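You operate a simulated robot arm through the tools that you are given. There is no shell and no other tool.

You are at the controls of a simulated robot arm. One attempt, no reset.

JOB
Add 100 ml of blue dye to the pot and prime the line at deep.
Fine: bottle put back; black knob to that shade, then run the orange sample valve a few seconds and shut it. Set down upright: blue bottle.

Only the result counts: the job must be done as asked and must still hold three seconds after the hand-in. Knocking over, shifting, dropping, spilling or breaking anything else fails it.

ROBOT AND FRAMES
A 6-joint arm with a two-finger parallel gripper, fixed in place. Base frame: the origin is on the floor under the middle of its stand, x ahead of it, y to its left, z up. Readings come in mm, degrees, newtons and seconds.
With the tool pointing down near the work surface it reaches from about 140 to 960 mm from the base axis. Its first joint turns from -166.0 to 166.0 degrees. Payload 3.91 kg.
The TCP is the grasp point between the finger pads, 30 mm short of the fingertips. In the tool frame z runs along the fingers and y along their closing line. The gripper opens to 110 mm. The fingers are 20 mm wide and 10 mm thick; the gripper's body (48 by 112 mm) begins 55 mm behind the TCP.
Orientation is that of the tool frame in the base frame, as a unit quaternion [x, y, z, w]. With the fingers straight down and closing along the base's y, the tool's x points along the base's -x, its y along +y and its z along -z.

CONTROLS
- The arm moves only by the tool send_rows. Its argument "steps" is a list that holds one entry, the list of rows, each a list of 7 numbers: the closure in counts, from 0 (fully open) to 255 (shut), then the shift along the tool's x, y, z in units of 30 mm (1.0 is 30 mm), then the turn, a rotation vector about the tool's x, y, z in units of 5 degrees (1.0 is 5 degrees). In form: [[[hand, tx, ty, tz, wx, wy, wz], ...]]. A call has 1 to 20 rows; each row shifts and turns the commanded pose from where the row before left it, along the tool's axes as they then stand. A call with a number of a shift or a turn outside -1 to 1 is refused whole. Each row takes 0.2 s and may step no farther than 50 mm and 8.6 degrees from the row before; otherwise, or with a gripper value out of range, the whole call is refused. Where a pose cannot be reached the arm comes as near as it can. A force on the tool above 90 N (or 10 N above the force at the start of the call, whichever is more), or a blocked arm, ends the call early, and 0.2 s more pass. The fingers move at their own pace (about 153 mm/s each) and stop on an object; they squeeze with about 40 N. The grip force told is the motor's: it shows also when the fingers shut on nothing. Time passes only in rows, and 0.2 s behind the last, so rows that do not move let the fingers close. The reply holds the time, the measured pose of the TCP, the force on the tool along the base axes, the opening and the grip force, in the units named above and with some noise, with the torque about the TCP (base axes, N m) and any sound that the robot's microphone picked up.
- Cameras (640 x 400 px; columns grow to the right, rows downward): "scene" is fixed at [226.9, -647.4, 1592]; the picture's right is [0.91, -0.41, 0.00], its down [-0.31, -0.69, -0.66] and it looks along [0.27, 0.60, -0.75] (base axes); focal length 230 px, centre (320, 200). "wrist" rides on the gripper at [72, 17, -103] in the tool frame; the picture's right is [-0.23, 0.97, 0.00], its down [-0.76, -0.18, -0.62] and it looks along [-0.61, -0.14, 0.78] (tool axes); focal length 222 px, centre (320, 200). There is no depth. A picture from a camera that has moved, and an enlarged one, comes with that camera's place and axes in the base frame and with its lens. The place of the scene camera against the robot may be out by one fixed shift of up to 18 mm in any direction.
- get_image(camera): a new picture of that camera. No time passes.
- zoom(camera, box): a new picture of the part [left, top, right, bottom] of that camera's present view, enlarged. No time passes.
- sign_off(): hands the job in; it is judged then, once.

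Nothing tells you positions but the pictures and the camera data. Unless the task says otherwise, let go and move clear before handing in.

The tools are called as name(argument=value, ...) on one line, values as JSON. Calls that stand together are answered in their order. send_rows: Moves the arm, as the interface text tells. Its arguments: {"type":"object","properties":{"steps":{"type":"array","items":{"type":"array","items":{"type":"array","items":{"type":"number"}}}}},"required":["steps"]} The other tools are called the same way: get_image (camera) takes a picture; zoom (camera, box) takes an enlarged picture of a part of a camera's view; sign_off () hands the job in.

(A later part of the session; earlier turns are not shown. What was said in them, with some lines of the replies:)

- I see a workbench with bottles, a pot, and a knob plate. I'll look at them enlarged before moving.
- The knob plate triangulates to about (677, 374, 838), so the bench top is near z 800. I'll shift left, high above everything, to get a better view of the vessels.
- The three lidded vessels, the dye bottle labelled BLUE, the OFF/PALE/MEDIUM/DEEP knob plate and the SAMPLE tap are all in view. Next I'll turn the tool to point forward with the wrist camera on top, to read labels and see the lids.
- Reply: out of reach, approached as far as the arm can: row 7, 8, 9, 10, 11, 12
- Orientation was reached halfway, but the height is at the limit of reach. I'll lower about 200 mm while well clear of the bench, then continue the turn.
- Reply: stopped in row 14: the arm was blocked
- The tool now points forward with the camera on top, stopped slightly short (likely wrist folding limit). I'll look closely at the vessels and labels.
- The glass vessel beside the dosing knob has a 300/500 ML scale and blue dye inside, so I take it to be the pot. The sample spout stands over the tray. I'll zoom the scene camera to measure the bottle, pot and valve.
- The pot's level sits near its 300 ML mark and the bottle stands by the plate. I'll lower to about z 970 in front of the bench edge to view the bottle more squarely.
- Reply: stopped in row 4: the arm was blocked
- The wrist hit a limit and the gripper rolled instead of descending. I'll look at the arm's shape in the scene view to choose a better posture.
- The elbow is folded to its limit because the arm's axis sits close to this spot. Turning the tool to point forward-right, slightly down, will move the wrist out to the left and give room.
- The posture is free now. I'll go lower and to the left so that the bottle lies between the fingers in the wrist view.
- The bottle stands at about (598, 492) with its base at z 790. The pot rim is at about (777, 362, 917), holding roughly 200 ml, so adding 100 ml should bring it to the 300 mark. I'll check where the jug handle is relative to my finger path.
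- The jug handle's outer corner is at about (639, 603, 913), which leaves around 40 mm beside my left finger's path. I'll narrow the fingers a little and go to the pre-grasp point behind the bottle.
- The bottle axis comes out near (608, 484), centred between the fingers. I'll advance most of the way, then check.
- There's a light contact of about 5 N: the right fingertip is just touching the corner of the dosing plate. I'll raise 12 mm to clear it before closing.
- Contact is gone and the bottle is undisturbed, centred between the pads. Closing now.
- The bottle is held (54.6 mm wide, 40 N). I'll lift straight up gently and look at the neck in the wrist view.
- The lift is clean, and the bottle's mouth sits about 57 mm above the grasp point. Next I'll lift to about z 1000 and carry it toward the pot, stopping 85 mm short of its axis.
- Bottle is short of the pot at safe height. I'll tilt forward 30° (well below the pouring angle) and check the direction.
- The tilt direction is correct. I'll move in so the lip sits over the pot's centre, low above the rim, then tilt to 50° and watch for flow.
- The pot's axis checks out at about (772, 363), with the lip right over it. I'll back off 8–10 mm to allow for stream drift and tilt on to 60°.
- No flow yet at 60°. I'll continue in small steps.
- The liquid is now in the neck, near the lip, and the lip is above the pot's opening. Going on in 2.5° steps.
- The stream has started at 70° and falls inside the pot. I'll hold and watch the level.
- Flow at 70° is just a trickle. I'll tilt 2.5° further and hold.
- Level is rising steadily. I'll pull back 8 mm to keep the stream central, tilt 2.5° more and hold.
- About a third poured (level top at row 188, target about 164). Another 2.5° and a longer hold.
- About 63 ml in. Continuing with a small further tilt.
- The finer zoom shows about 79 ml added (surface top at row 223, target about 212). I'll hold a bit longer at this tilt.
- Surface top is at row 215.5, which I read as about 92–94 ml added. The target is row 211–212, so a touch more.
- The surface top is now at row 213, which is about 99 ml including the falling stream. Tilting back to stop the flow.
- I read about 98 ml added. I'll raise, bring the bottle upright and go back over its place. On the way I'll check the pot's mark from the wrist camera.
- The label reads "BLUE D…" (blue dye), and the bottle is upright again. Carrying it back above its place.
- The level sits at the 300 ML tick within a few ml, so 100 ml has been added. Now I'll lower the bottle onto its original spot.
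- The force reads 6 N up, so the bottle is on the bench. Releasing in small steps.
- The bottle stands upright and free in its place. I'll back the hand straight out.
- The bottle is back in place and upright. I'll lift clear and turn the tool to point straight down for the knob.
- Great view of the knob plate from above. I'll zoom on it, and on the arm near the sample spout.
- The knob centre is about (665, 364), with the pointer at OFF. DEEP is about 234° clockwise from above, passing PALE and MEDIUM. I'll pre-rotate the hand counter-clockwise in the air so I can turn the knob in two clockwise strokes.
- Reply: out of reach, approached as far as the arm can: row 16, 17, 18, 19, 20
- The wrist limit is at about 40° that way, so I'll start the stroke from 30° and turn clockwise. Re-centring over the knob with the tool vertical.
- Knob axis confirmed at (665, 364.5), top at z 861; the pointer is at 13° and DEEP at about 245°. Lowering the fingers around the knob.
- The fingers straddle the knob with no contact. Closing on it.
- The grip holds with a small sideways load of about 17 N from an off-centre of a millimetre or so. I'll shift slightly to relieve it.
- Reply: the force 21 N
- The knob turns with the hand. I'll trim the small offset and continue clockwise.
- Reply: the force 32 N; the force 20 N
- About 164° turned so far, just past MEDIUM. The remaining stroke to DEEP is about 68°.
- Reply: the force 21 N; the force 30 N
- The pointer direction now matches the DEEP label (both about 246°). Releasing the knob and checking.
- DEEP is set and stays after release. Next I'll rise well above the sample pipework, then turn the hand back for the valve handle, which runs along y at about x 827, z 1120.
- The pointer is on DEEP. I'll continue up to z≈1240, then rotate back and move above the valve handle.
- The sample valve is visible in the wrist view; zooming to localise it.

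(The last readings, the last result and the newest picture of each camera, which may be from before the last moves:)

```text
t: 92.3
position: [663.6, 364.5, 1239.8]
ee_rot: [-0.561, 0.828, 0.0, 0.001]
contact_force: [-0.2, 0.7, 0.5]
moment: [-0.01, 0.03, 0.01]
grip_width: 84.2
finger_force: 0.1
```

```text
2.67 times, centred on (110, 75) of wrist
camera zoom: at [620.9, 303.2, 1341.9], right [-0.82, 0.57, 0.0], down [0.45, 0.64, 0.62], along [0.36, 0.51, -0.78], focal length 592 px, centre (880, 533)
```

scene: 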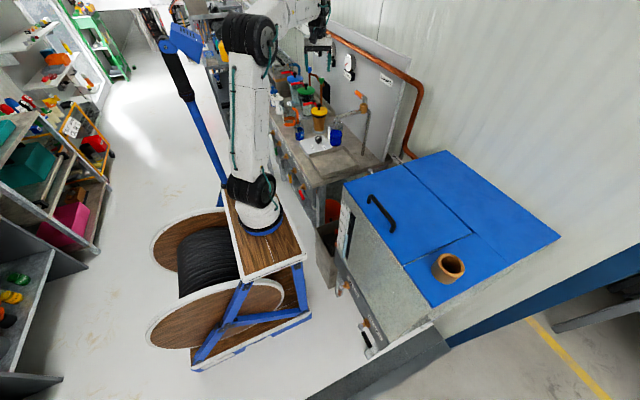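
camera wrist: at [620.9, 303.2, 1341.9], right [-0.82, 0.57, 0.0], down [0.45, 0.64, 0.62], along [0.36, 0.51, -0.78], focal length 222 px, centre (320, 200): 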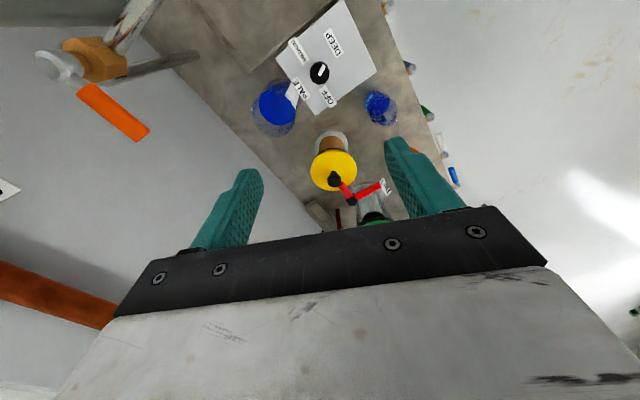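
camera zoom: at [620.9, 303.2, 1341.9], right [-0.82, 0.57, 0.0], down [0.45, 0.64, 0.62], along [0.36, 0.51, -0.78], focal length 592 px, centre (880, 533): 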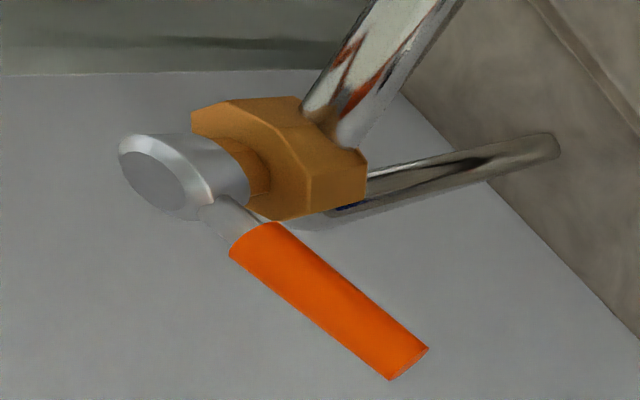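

The handle runs from about (826, 220) to (826, 274) at z 1119.5, with the stem axis near (827, 196). The copper pipe behind it is near x 906, z 1250, so I'll lean the hand 20° toward the robot. Turning, tilting and moving above the handle.

send_rows(steps=[[[116, 0, 0, 0, 0, 0, -1], [116, 0, 0, 0, 0, 0, -1], [116, 0, 0, 0, 0, 0, -1], [116, 0, 0, 0, 0, 0, -1], [116, 0, 0, 0, 0, 0, -0.36], [116, 0, 0, 0, 1, 0, 0], [116, 0, 0, 0, 1, 0, 0], [116, 0, 0, 0, 1, 0, 0], [116, 0, 0, 0, 1, 0, 0], [116, 0, 0, 0, 0, 0, 0]]])

get_image(camera="scene")

get_image(camera="wrist")

```text
t: 94.5
position: [663.7, 364.3, 1240.1]
ee_rot: [0.697, -0.696, 0.123, -0.124]
contact_force: [-0.1, 0.3, -0.5]
moment: [0.01, -0.02, -0.03]
grip_width: 59.8
finger_force: 0.0
```

```text
taken
```

scene: 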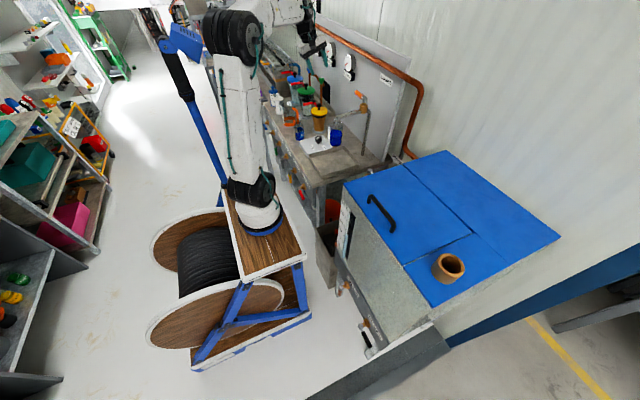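

```text
taken
camera wrist: at [612.3, 291.6, 1329.7], right [-0.91, 0.23, -0.34], down [-0.05, 0.76, 0.65], along [0.4, 0.61, -0.68], focal length 222 px, centre (320, 200)
```

wrist: 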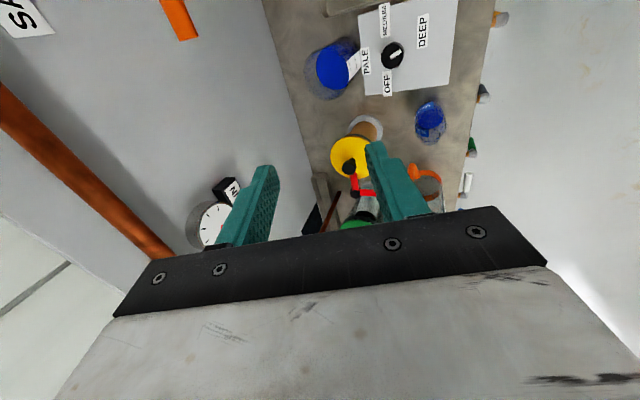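

send_rows(steps=[[[116, 0.536, -0.713, 0.304, 0, 0, 0], [116, 0.536, -0.713, 0.304, 0, 0, 0], [116, 0.536, -0.713, 0.304, 0, 0, 0], [116, 0.536, -0.713, 0.304, 0, 0, 0], [116, 0.536, -0.713, 0.304, 0, 0, 0], [116, 0.536, -0.713, 0.304, 0, 0, 0], [116, 0.536, -0.713, 0.304, 0, 0, 0], [116, 0, 0, 0, 0, 0, 0]]])

get_image(camera="scene")

get_image(camera="wrist")

zoom(camera="scene", box=[310, 30, 430, 130])

```text
t: 96.3
position: [825.3, 250.2, 1228.8]
ee_rot: [0.696, -0.696, 0.122, -0.124]
contact_force: [0.4, -0.2, -1.1]
moment: [0.01, 0.0, 0.0]
grip_width: 59.9
finger_force: 0.1
```

```text
taken
```

scene: 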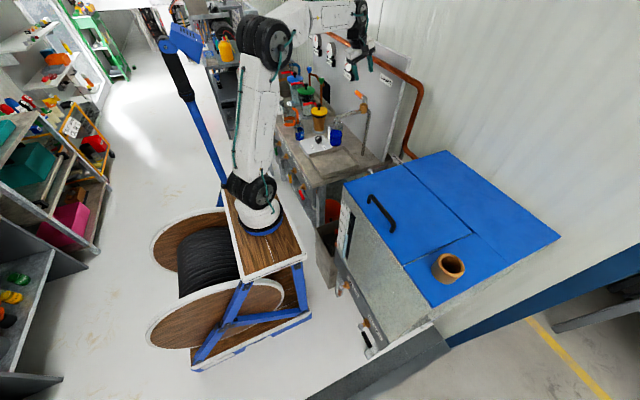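

```text
taken
camera wrist: at [774.6, 178.3, 1321.0], right [-0.91, 0.23, -0.33], down [-0.05, 0.76, 0.65], along [0.4, 0.61, -0.69], focal length 222 px, centre (320, 200)
```

wrist: 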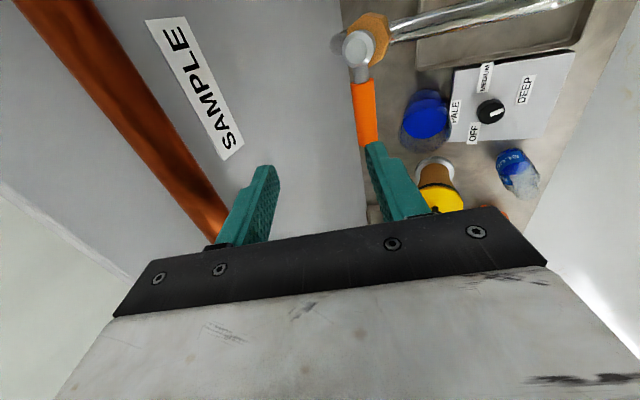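

```text
4.00 times, centred on (370, 80) of scene
camera zoom: at [226.9, -647.4, 1592.0], right [0.91, -0.41, 0.0], down [-0.31, -0.69, -0.66], along [0.27, 0.6, -0.75], focal length 920 px, centre (120, 680)
```

zoom: 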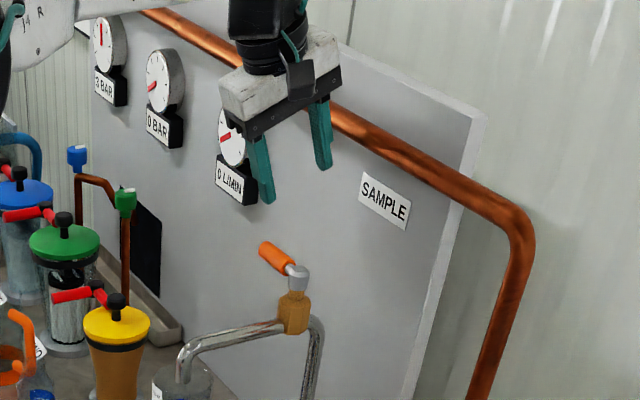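

send_rows(steps=[[[116, 0, 0.216, 0.507, 0, 0, 0], [116, 0, 0.216, 0.507, 0, 0, 0], [116, 0, 0.216, 0.507, 0, 0, 0], [116, 0, 0, 0, 0, 0, 0]]])

get_image(camera="wrist")

zoom(camera="scene", box=[330, 50, 400, 120])

```text
t: 97.3
position: [821.1, 250.4, 1180.7]
ee_rot: [-0.696, 0.696, -0.123, 0.123]
contact_force: [0.8, -0.3, -0.2]
moment: [-0.01, -0.02, -0.02]
grip_width: 60.0
finger_force: 0.1
```

```text
taken
camera wrist: at [771.2, 178.3, 1271.2], right [-0.91, 0.23, -0.33], down [-0.05, 0.76, 0.65], along [0.4, 0.61, -0.69], focal length 222 px, centre (320, 200)
```

wrist: 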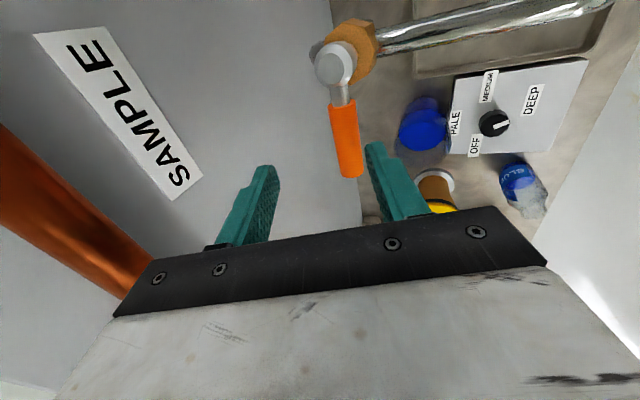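

```text
5.71 times, centred on (365, 85) of scene
camera zoom: at [226.9, -647.4, 1592.0], right [0.91, -0.41, 0.0], down [-0.31, -0.69, -0.66], along [0.27, 0.6, -0.75], focal length 1314 px, centre (63, 857)
```

zoom: 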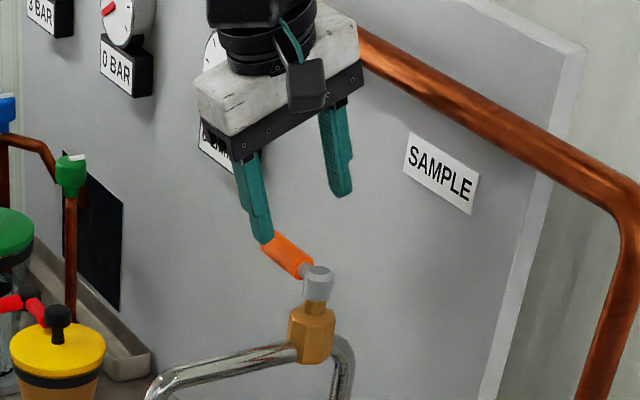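

send_rows(steps=[[[116, 0, 0.2, 0.48, 0, 0, 0], [116, 0, 0.2, 0.48, 0, 0, 0], [116, 0, 0, 0, 0, 0, 0]]])

get_image(camera="wrist")

zoom(camera="scene", box=[330, 50, 400, 120])

```text
t: 98.1
position: [820.7, 251.3, 1149.4]
ee_rot: [0.696, -0.696, 0.122, -0.123]
contact_force: [1.2, -0.2, -0.6]
moment: [0.0, -0.02, -0.02]
grip_width: 59.9
finger_force: 0.1
```

```text
taken
camera wrist: at [769.8, 178.7, 1240.3], right [-0.91, 0.23, -0.33], down [-0.05, 0.76, 0.65], along [0.4, 0.61, -0.69], focal length 222 px, centre (320, 200)
```

wrist: 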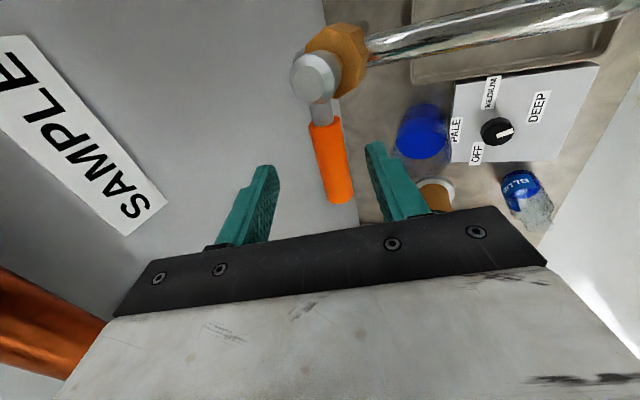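

```text
5.71 times, centred on (365, 85) of scene
camera zoom: at [226.9, -647.4, 1592.0], right [0.91, -0.41, 0.0], down [-0.31, -0.69, -0.66], along [0.27, 0.6, -0.75], focal length 1314 px, centre (63, 857)
```

zoom: 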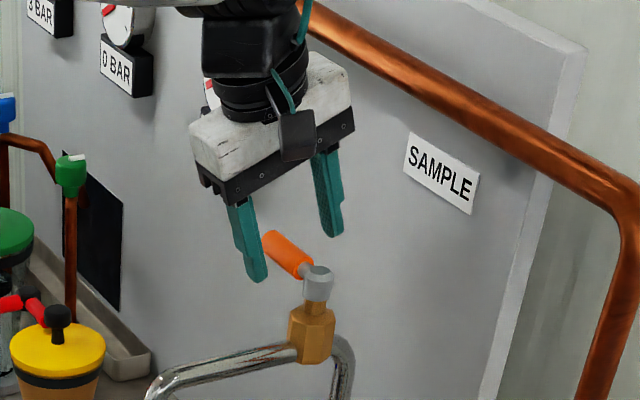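

The handle lies between the fingers. I'll go down the last 20 mm and close loosely around it.

send_rows(steps=[[[116, 0, 0.113, 0.31, 0, 0, 0], [116, 0, 0.113, 0.31, 0, 0, 0], [116, 0, 0, 0, 0, 0, 0]]])

get_image(camera="wrist")

zoom(camera="scene", box=[330, 60, 400, 130])

```text
t: 98.9
position: [820.8, 250.4, 1129.4]
ee_rot: [0.696, -0.696, 0.123, -0.124]
contact_force: [1.0, 1.0, 0.8]
moment: [-0.04, 0.0, -0.02]
grip_width: 60.3
finger_force: 0.0
```

```text
taken
camera wrist: at [770.1, 178.0, 1220.7], right [-0.91, 0.23, -0.33], down [-0.05, 0.76, 0.65], along [0.4, 0.61, -0.69], focal length 222 px, centre (320, 200)
```

wrist: 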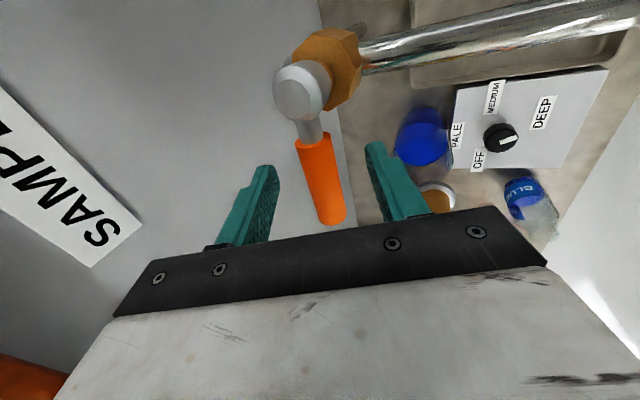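

```text
5.71 times, centred on (365, 95) of scene
camera zoom: at [226.9, -647.4, 1592.0], right [0.91, -0.41, 0.0], down [-0.31, -0.69, -0.66], along [0.27, 0.6, -0.75], focal length 1314 px, centre (63, 800)
```

zoom: 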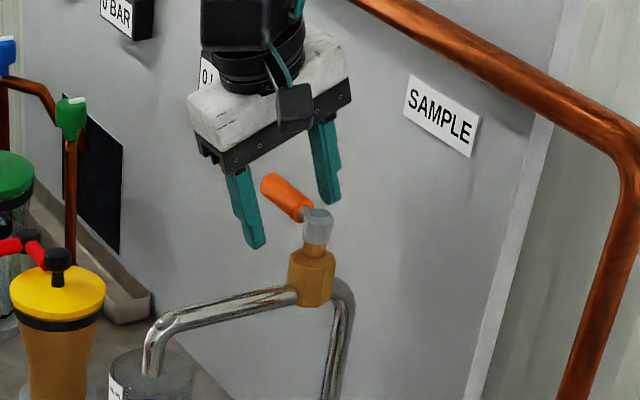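

send_rows(steps=[[[170, 0, 0, 0, 0, 0, 0], [196, 0, 0, 0, 0, 0, 0], [196, 0, 0, 0, 0, 0, 0]]])

get_image(camera="wrist")

zoom(camera="scene", box=[335, 75, 385, 115])

```text
t: 99.7
position: [821.2, 250.2, 1129.3]
ee_rot: [0.696, -0.696, 0.124, -0.124]
contact_force: [0.9, 0.4, 0.0]
moment: [0.02, -0.01, -0.03]
grip_width: 25.4
finger_force: 0.1
```

```text
taken
camera wrist: at [770.2, 178.1, 1220.8], right [-0.91, 0.23, -0.33], down [-0.05, 0.76, 0.65], along [0.4, 0.61, -0.69], focal length 222 px, centre (320, 200)
```

wrist: 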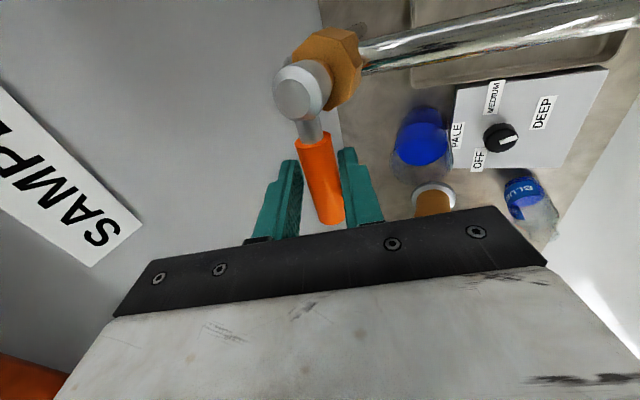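

```text
10.00 times, centred on (360, 95) of scene
camera zoom: at [226.9, -647.4, 1592.0], right [0.91, -0.41, 0.0], down [-0.31, -0.69, -0.66], along [0.27, 0.6, -0.75], focal length 2300 px, centre (-80, 1250)
```

zoom: 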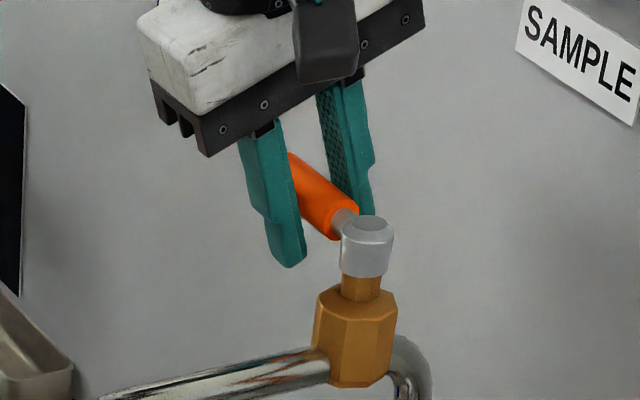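

The fingers cage the handle with no load. I'll swing it counter-clockwise about the stem, away from the panel and toward the spout direction, in stages while watching forces and flow.

send_rows(steps=[[[196, 0.013, 0.143, -0.052, 0, -0.342, -0.938], [196, 0.013, 0.143, -0.052, 0, -0.342, -0.938], [196, 0.013, 0.143, -0.052, 0, -0.342, -0.938], [196, 0.013, 0.143, -0.052, 0, -0.342, -0.938], [196, 0, 0, 0, 0, 0, 0]]])

get_image(camera="wrist")

zoom(camera="scene", box=[325, 60, 395, 130])

```text
t: 100.9
position: [804.3, 246.5, 1128.8]
ee_rot: [0.807, -0.564, 0.099, -0.144]
contact_force: [-0.5, -0.3, 0.4]
moment: [0.0, 0.02, 0.01]
grip_width: 25.9
finger_force: 0.7
```

```text
taken
camera wrist: at [780.9, 161.2, 1220.8], right [-0.94, -0.1, -0.33], down [-0.31, 0.7, 0.65], along [0.17, 0.71, -0.69], focal length 222 px, centre (320, 200)
```

wrist: 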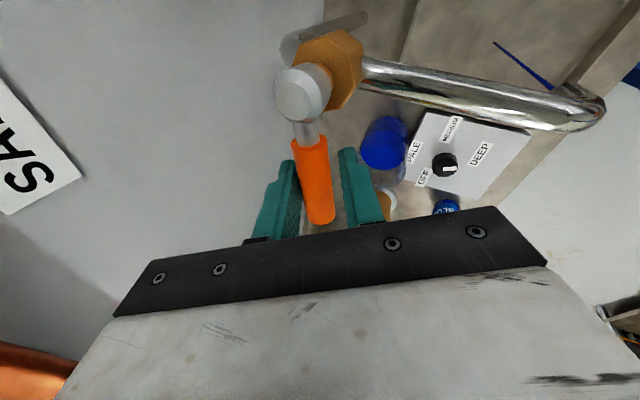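

```text
5.71 times, centred on (360, 95) of scene
camera zoom: at [226.9, -647.4, 1592.0], right [0.91, -0.41, 0.0], down [-0.31, -0.69, -0.66], along [0.27, 0.6, -0.75], focal length 1314 px, centre (91, 800)
```

zoom: 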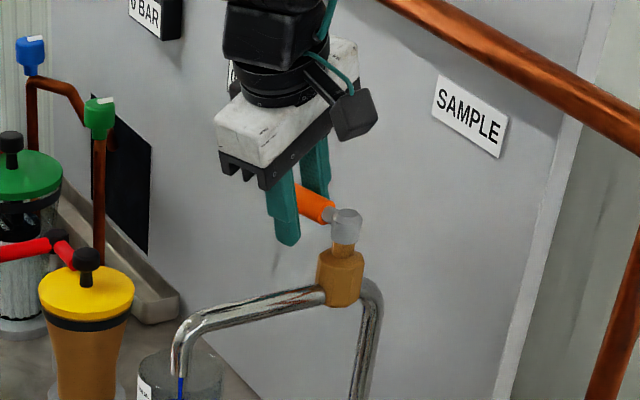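

Blue is already flowing from the spout and the handle moves freely. I'll open it further.

send_rows(steps=[[[196, 0.013, 0.143, -0.052, 0, -0.342, -0.938], [196, 0.013, 0.143, -0.052, 0, -0.342, -0.938], [196, 0.013, 0.143, -0.052, 0, -0.342, -0.938], [196, 0.013, 0.143, -0.052, 0, -0.342, -0.938], [196, 0.013, 0.143, -0.052, 0, -0.342, -0.938], [196, 0.013, 0.143, -0.052, 0, -0.342, -0.938], [196, 0.013, 0.143, -0.052, 0, -0.342, -0.938], [196, 0.013, 0.143, -0.052, 0, -0.342, -0.938]]])

get_image(camera="wrist")

zoom(camera="scene", box=[300, 50, 420, 170])

```text
t: 102.7
position: [778.6, 224.0, 1129.6]
ee_rot: [0.951, -0.255, 0.045, -0.169]
contact_force: [0.5, 0.8, 0.6]
moment: [0.05, 0.02, 0.0]
grip_width: 26.5
finger_force: 1.4
```

```text
taken
camera wrist: at [814.9, 143.1, 1221.1], right [-0.65, -0.68, -0.33], down [-0.68, 0.34, 0.65], along [-0.32, 0.65, -0.69], focal length 222 px, centre (320, 200)
```

wrist: 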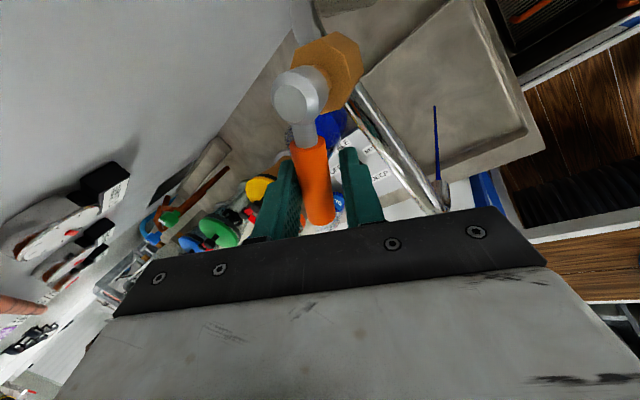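

```text
3.33 times, centred on (360, 110) of scene
camera zoom: at [226.9, -647.4, 1592.0], right [0.91, -0.41, 0.0], down [-0.31, -0.69, -0.66], along [0.27, 0.6, -0.75], focal length 767 px, centre (187, 500)
```

zoom: 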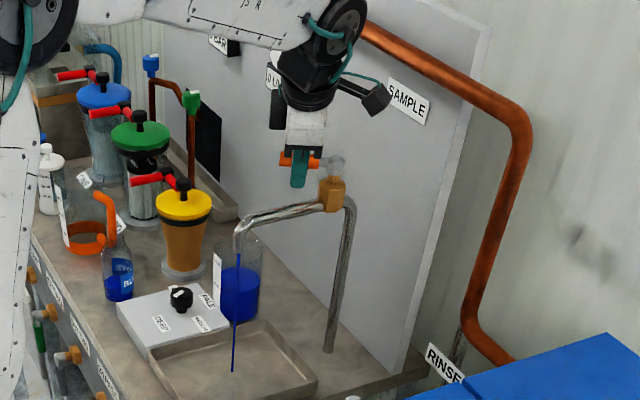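

A deep blue stream is falling into the tray. I'll open nearly fully and hold a moment.

send_rows(steps=[[[196, 0.013, 0.143, -0.052, 0, -0.342, -0.938], [196, 0.013, 0.143, -0.052, 0, -0.342, -0.938], [196, 0.013, 0.143, -0.052, 0, -0.342, -0.938], [196, 0.013, 0.143, -0.052, 0, -0.342, -0.938], [196, 0.013, 0.143, -0.052, 0, -0.342, -0.938], [196, 0, 0, 0, 0, 0, 0], [196, 0, 0, 0, 0, 0, 0], [196, 0, 0, 0, 0, 0, 0]]])

get_image(camera="wrist")

zoom(camera="scene", box=[300, 50, 420, 170])

```text
t: 104.5
position: [771.5, 201.4, 1128.6]
ee_rot: [0.984, -0.044, 0.008, -0.174]
contact_force: [-0.4, 0.0, -0.1]
moment: [0.01, 0.0, -0.02]
grip_width: 25.4
finger_force: 0.1
```

```text
taken
camera wrist: at [839.0, 144.0, 1220.7], right [-0.31, -0.89, -0.33], down [-0.76, 0.02, 0.65], along [-0.57, 0.45, -0.69], focal length 222 px, centre (320, 200)
```

wrist: 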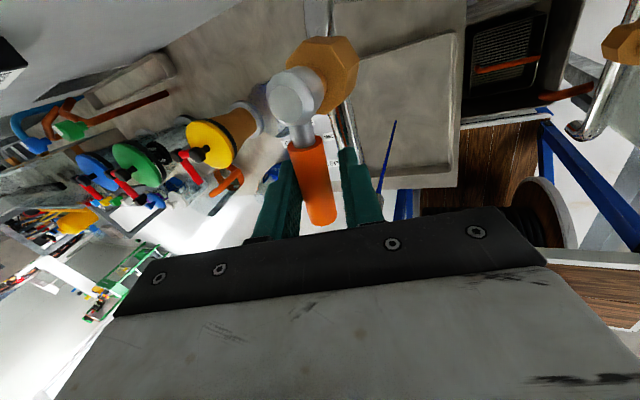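

```text
3.33 times, centred on (360, 110) of scene
camera zoom: at [226.9, -647.4, 1592.0], right [0.91, -0.41, 0.0], down [-0.31, -0.69, -0.66], along [0.27, 0.6, -0.75], focal length 767 px, centre (187, 500)
```

zoom: 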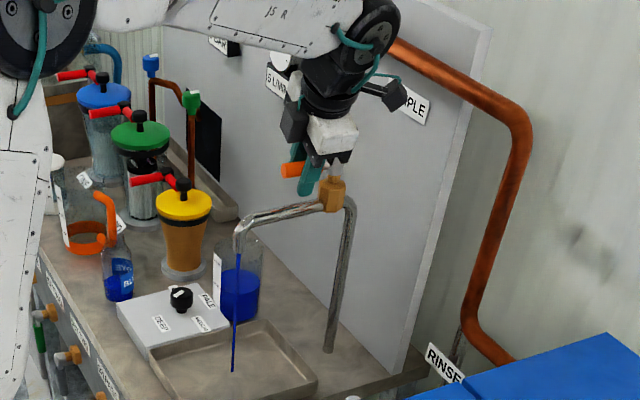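

The flow gauge shows it running and it has had a few seconds. Swinging the handle back to shut.

send_rows(steps=[[[196, 0, -0.144, 0.0525, 0, 0.342, 0.938], [196, 0, -0.144, 0.0525, 0, 0.342, 0.938], [196, 0, -0.144, 0.0525, 0, 0.342, 0.938], [196, 0, -0.144, 0.0525, 0, 0.342, 0.938], [196, 0, -0.144, 0.0525, 0, 0.342, 0.938], [196, 0, -0.144, 0.0525, 0, 0.342, 0.938], [196, 0, -0.144, 0.0525, 0, 0.342, 0.938], [196, 0, -0.144, 0.0525, 0, 0.342, 0.938], [196, 0, -0.144, 0.0525, 0, 0.342, 0.938], [196, 0, -0.144, 0.0525, 0, 0.342, 0.938], [196, 0, -0.144, 0.0525, 0, 0.342, 0.938], [196, 0, -0.144, 0.0525, 0, 0.342, 0.938], [196, 0, -0.144, 0.0525, 0, 0.342, 0.938], [196, 0, -0.144, 0.0525, 0, 0.342, 0.938], [196, 0, -0.144, 0.0525, 0, 0.342, 0.938], [196, 0, -0.144, 0.0525, 0, 0.342, 0.938], [196, 0, -0.144, 0.0525, 0, 0.342, 0.938]]])

get_image(camera="wrist")

zoom(camera="scene", box=[300, 50, 420, 170])

```text
t: 108.1
position: [821.2, 251.3, 1130.2]
ee_rot: [-0.696, 0.697, -0.122, 0.124]
contact_force: [-0.5, 0.6, -0.6]
moment: [-0.02, 0.01, 0.01]
grip_width: 26.1
finger_force: 0.0
```

```text
taken
camera wrist: at [770.2, 178.1, 1221.1], right [-0.91, 0.23, -0.33], down [-0.05, 0.76, 0.65], along [0.4, 0.61, -0.69], focal length 222 px, centre (320, 200)
```

wrist: 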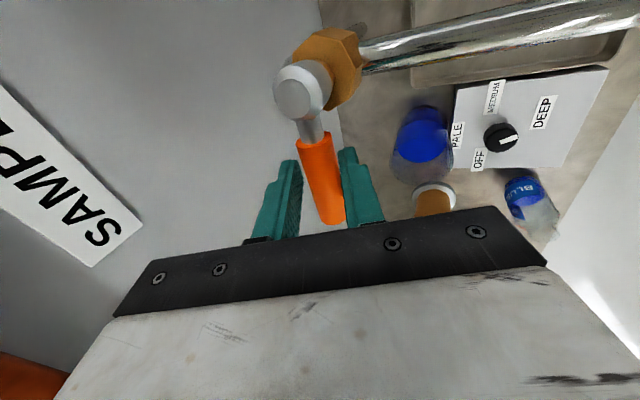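

```text
3.33 times, centred on (360, 110) of scene
camera zoom: at [226.9, -647.4, 1592.0], right [0.91, -0.41, 0.0], down [-0.31, -0.69, -0.66], along [0.27, 0.6, -0.75], focal length 767 px, centre (187, 500)
```

zoom: 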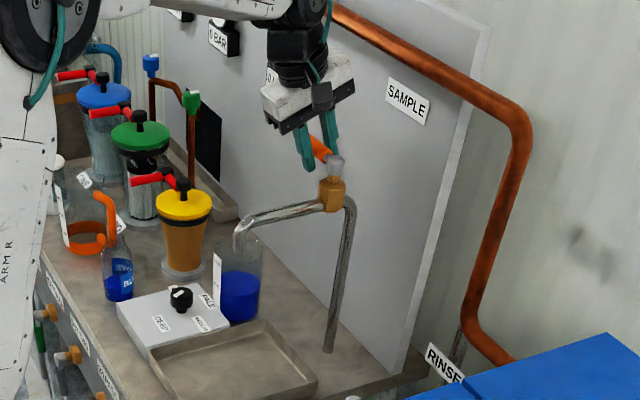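

The stream has stopped. I'll nudge the handle a few degrees further to seat it against its closed stop.

send_rows(steps=[[[196, 0, -0.072, 0.026, 0, 0.171, 0.469], [196, 0, -0.043, 0.016, 0, 0.103, 0.281], [196, 0, 0, 0, 0, 0, 0]]])

zoom(camera="wrist", box=[240, 50, 440, 240])

zoom(camera="scene", box=[335, 60, 385, 115])

```text
t: 108.9
position: [825.5, 250.6, 1130.0]
ee_rot: [-0.671, 0.72, -0.128, 0.119]
contact_force: [-11.1, -1.5, -1.3]
moment: [-0.03, 0.04, 0.11]
grip_width: 30.3
finger_force: 5.2
```

```text
2.11 times, centred on (340, 145) of wrist
camera zoom: at [768.3, 182.0, 1220.9], right [-0.9, 0.29, -0.33], down [0.01, 0.76, 0.65], along [0.44, 0.58, -0.69], focal length 468 px, centre (278, 316)
```

zoom: 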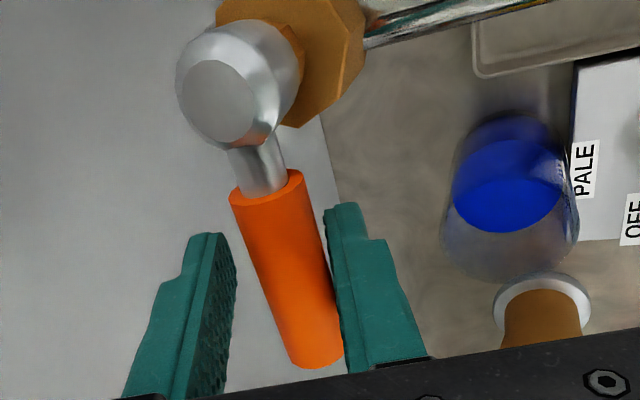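

```text
7.27 times, centred on (360, 88) of scene
camera zoom: at [226.9, -647.4, 1592.0], right [0.91, -0.41, 0.0], down [-0.31, -0.69, -0.66], along [0.27, 0.6, -0.75], focal length 1673 px, centre (29, 1018)
```

zoom: 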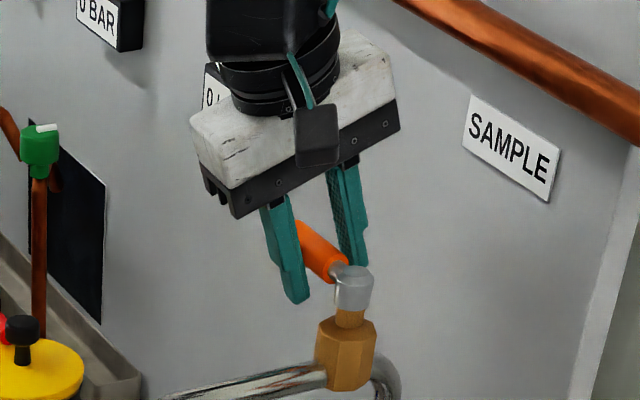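

The handle is firmly against its closed stop (11 N reaction). I'll open the fingers and lift clear.

send_rows(steps=[[[150, 0, 0, 0, 0, 0, 0], [100, 0, 0, 0, 0, 0, 0], [100, 0, 0, 0, 0, 0, 0]]])

get_image(camera="wrist")

```text
t: 109.7
position: [825.1, 250.4, 1129.0]
ee_rot: [-0.672, 0.72, -0.128, 0.119]
contact_force: [-0.5, -0.7, 1.4]
moment: [0.0, -0.02, 0.01]
grip_width: 67.0
finger_force: 0.0
```

```text
taken
camera wrist: at [768.9, 181.8, 1220.9], right [-0.9, 0.29, -0.33], down [0.01, 0.76, 0.65], along [0.44, 0.58, -0.69], focal length 222 px, centre (320, 200)
```

wrist: 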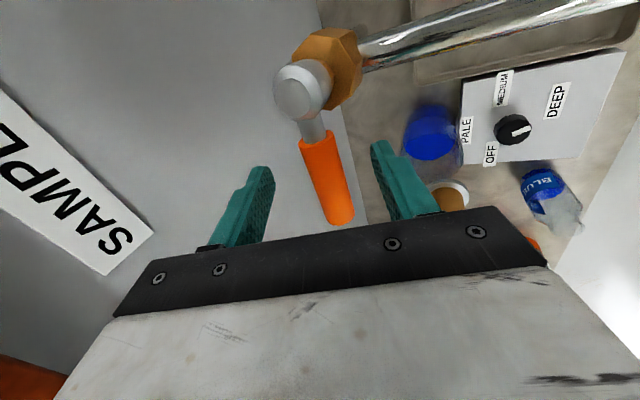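

Fingers are clear on both sides of the handle. Lifting straight up, then away from the bench toward the robot side.

send_rows(steps=[[[100, 0, -0.23, -0.625, 0, 0, 0], [100, 0, -0.23, -0.625, 0, 0, 0], [100, 0, -0.23, -0.625, 0, 0, 0], [100, 0, -0.23, -0.625, 0, 0, 0], [100, 0, -0.23, -0.625, 0, 0, 0], [100, 0, 0, 0, 0, 0, 0]]])

get_image(camera="scene")

zoom(camera="scene", box=[280, 60, 400, 160])

get_image(camera="wrist")

```text
t: 111.1
position: [825.6, 251.9, 1230.4]
ee_rot: [-0.672, 0.72, -0.128, 0.118]
contact_force: [0.1, 1.1, 0.5]
moment: [-0.01, 0.0, -0.01]
grip_width: 66.9
finger_force: 0.1
```

```text
taken
```

scene: 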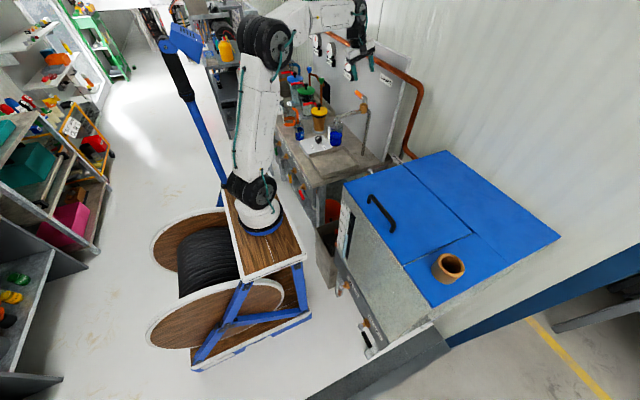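

```text
4.00 times, centred on (340, 110) of scene
camera zoom: at [226.9, -647.4, 1592.0], right [0.91, -0.41, 0.0], down [-0.31, -0.69, -0.66], along [0.27, 0.6, -0.75], focal length 920 px, centre (240, 560)
```

zoom: 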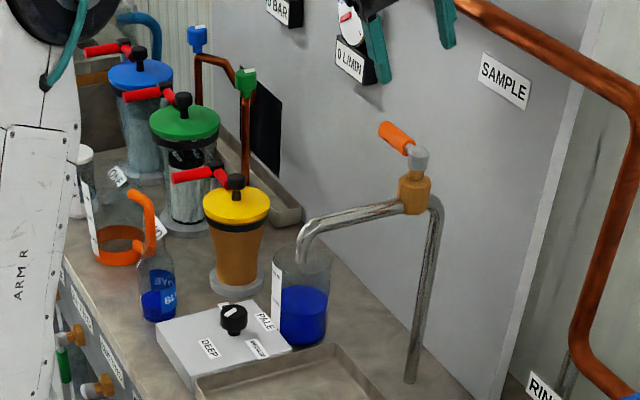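

```text
taken
camera wrist: at [769.6, 182.7, 1321.5], right [-0.9, 0.29, -0.33], down [0.01, 0.76, 0.65], along [0.44, 0.58, -0.69], focal length 222 px, centre (320, 200)
```

wrist: 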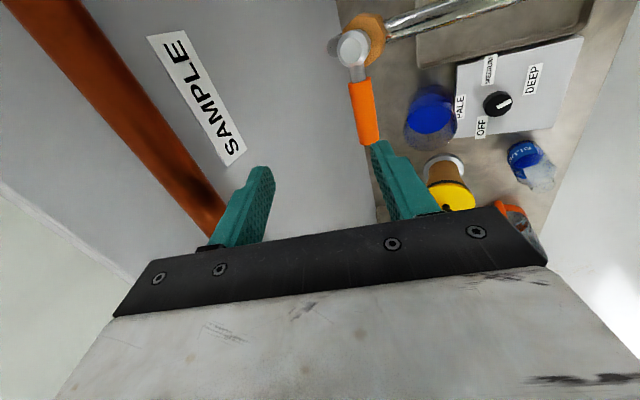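

zoom(camera="scene", box=[324, 115, 348, 151])

zoom(camera="scene", box=[285, 110, 335, 160])

zoom(camera="scene", box=[300, 130, 400, 200])

```text
11.11 times, centred on (336, 133) of scene
camera zoom: at [226.9, -647.4, 1592.0], right [0.91, -0.41, 0.0], down [-0.31, -0.69, -0.66], along [0.27, 0.6, -0.75], focal length 2556 px, centre (142, 944)
```

zoom: 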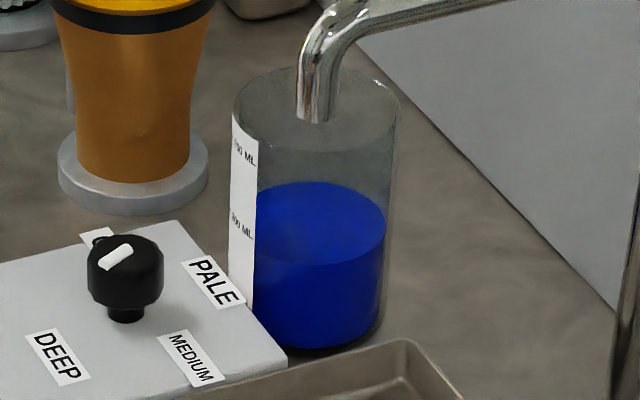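

```text
8.00 times, centred on (310, 135) of scene
camera zoom: at [226.9, -647.4, 1592.0], right [0.91, -0.41, 0.0], down [-0.31, -0.69, -0.66], along [0.27, 0.6, -0.75], focal length 1840 px, centre (400, 720)
```

zoom: 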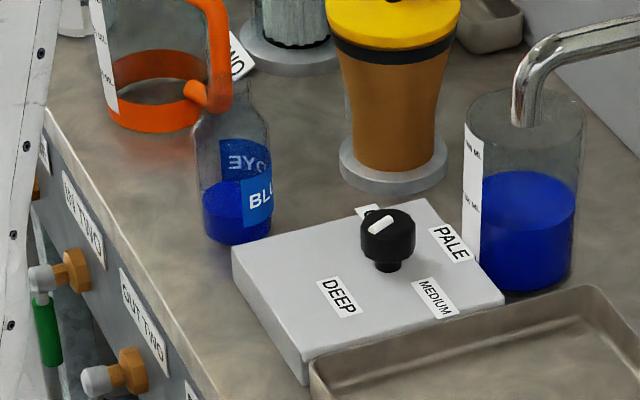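

```text
5.71 times, centred on (350, 165) of scene
camera zoom: at [226.9, -647.4, 1592.0], right [0.91, -0.41, 0.0], down [-0.31, -0.69, -0.66], along [0.27, 0.6, -0.75], focal length 1314 px, centre (149, 400)
```

zoom: 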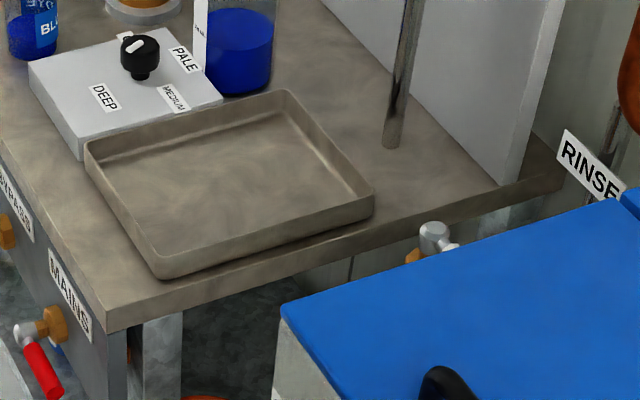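

Everything reads as wanted: stream off, gauge at 0 L/MIN, handle back in its closed position, knob at DEEP and the bottle upright. The dosing drew some dye from the pot during the run. I'll move the arm clear before handing in.

send_rows(steps=[[[100, -0.386, 0.771, -0.4, 0, 0, 0], [100, -0.386, 0.771, -0.4, 0, 0, 0], [100, -0.386, 0.771, -0.4, 0, 0, 0], [100, -0.386, 0.771, -0.4, 0, 0, 0], [100, -0.386, 0.771, -0.4, 0, 0, 0], [100, -0.386, 0.771, -0.4, 0, 0, 0], [100, 0, 0, 0, 0, 0, 0]]])

get_image(camera="wrist")

zoom(camera="scene", box=[270, 40, 400, 160])

```text
t: 112.7
position: [674.1, 331.6, 1247.9]
ee_rot: [-0.671, 0.721, -0.128, 0.119]
contact_force: [0.5, 0.3, -0.2]
moment: [0.01, 0.01, 0.01]
grip_width: 67.1
finger_force: 0.1
```

```text
taken
camera wrist: at [617.7, 263.3, 1339.7], right [-0.9, 0.29, -0.33], down [0.01, 0.76, 0.65], along [0.44, 0.58, -0.69], focal length 222 px, centre (320, 200)
```

wrist: 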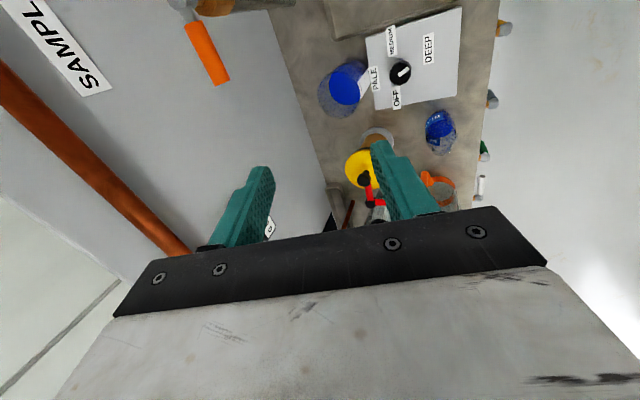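

```text
3.33 times, centred on (335, 100) of scene
camera zoom: at [226.9, -647.4, 1592.0], right [0.91, -0.41, 0.0], down [-0.31, -0.69, -0.66], along [0.27, 0.6, -0.75], focal length 767 px, centre (270, 533)
```

zoom: 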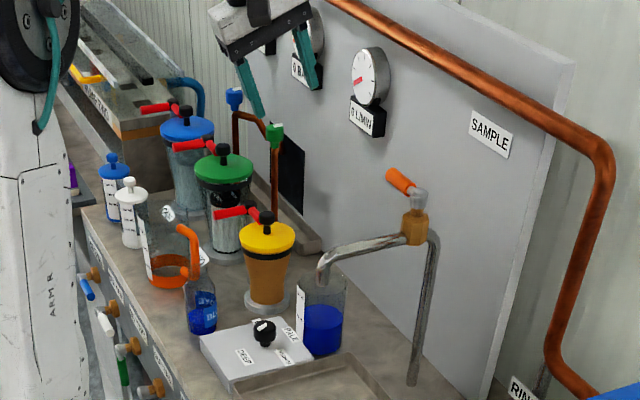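

zoom(camera="wrist", box=[310, 0, 500, 160])

zoom(camera="scene", box=[330, 50, 360, 80])

```text
2.50 times, centred on (405, 80) of wrist
camera zoom: at [617.7, 263.3, 1339.7], right [-0.9, 0.29, -0.33], down [0.01, 0.76, 0.65], along [0.44, 0.58, -0.69], focal length 555 px, centre (108, 500)
```

zoom: 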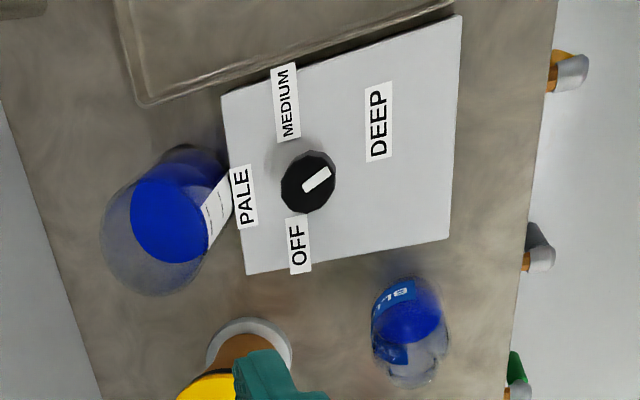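

```text
13.33 times, centred on (345, 65) of scene
camera zoom: at [226.9, -647.4, 1592.0], right [0.91, -0.41, 0.0], down [-0.31, -0.69, -0.66], along [0.27, 0.6, -0.75], focal length 3067 px, centre (-13, 2000)
```

zoom: 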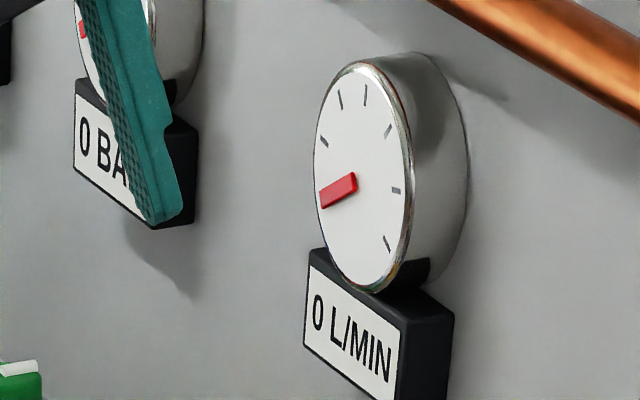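

The pointer aims at DEEP, the flow gauge reads 0 L/MIN, and the bottle stands upright where it was. Nothing else has been disturbed and the arm is clear, so I'm handing the job in.

sign_off()

```text
The job is handed in.
```

The job is handed in. About 100 ml of blue dye went into the pot, and the line was primed at DEEP.

- **Dye:** I poured until the pot's level reached the 300 ML mark, up from about 200 ml. I put the amount added at 98–101 ml, read from the camera pictures.
- **Bottle:** the blue bottle is back on its original spot, upright and released.
- **Knob:** the black knob went clockwise from OFF through PALE and MEDIUM. Its pointer now lines up with the DEEP label.
- **Sample valve:** it was open for about 7 seconds in all, counting the swing open and shut, with blue running into the tray. It is shut against its stop and the flow gauge reads 0 L/MIN.

**Pot level now:** priming drew roughly 45 ml of dye from the pot, so it sits below the 300 mark, at about 250 ml.

**Contact during the job:** one fingertip lightly touched a corner of the knob plate (about 5 N) as I approached the bottle. I saw no movement. The arm was well clear of the bench at hand-in.
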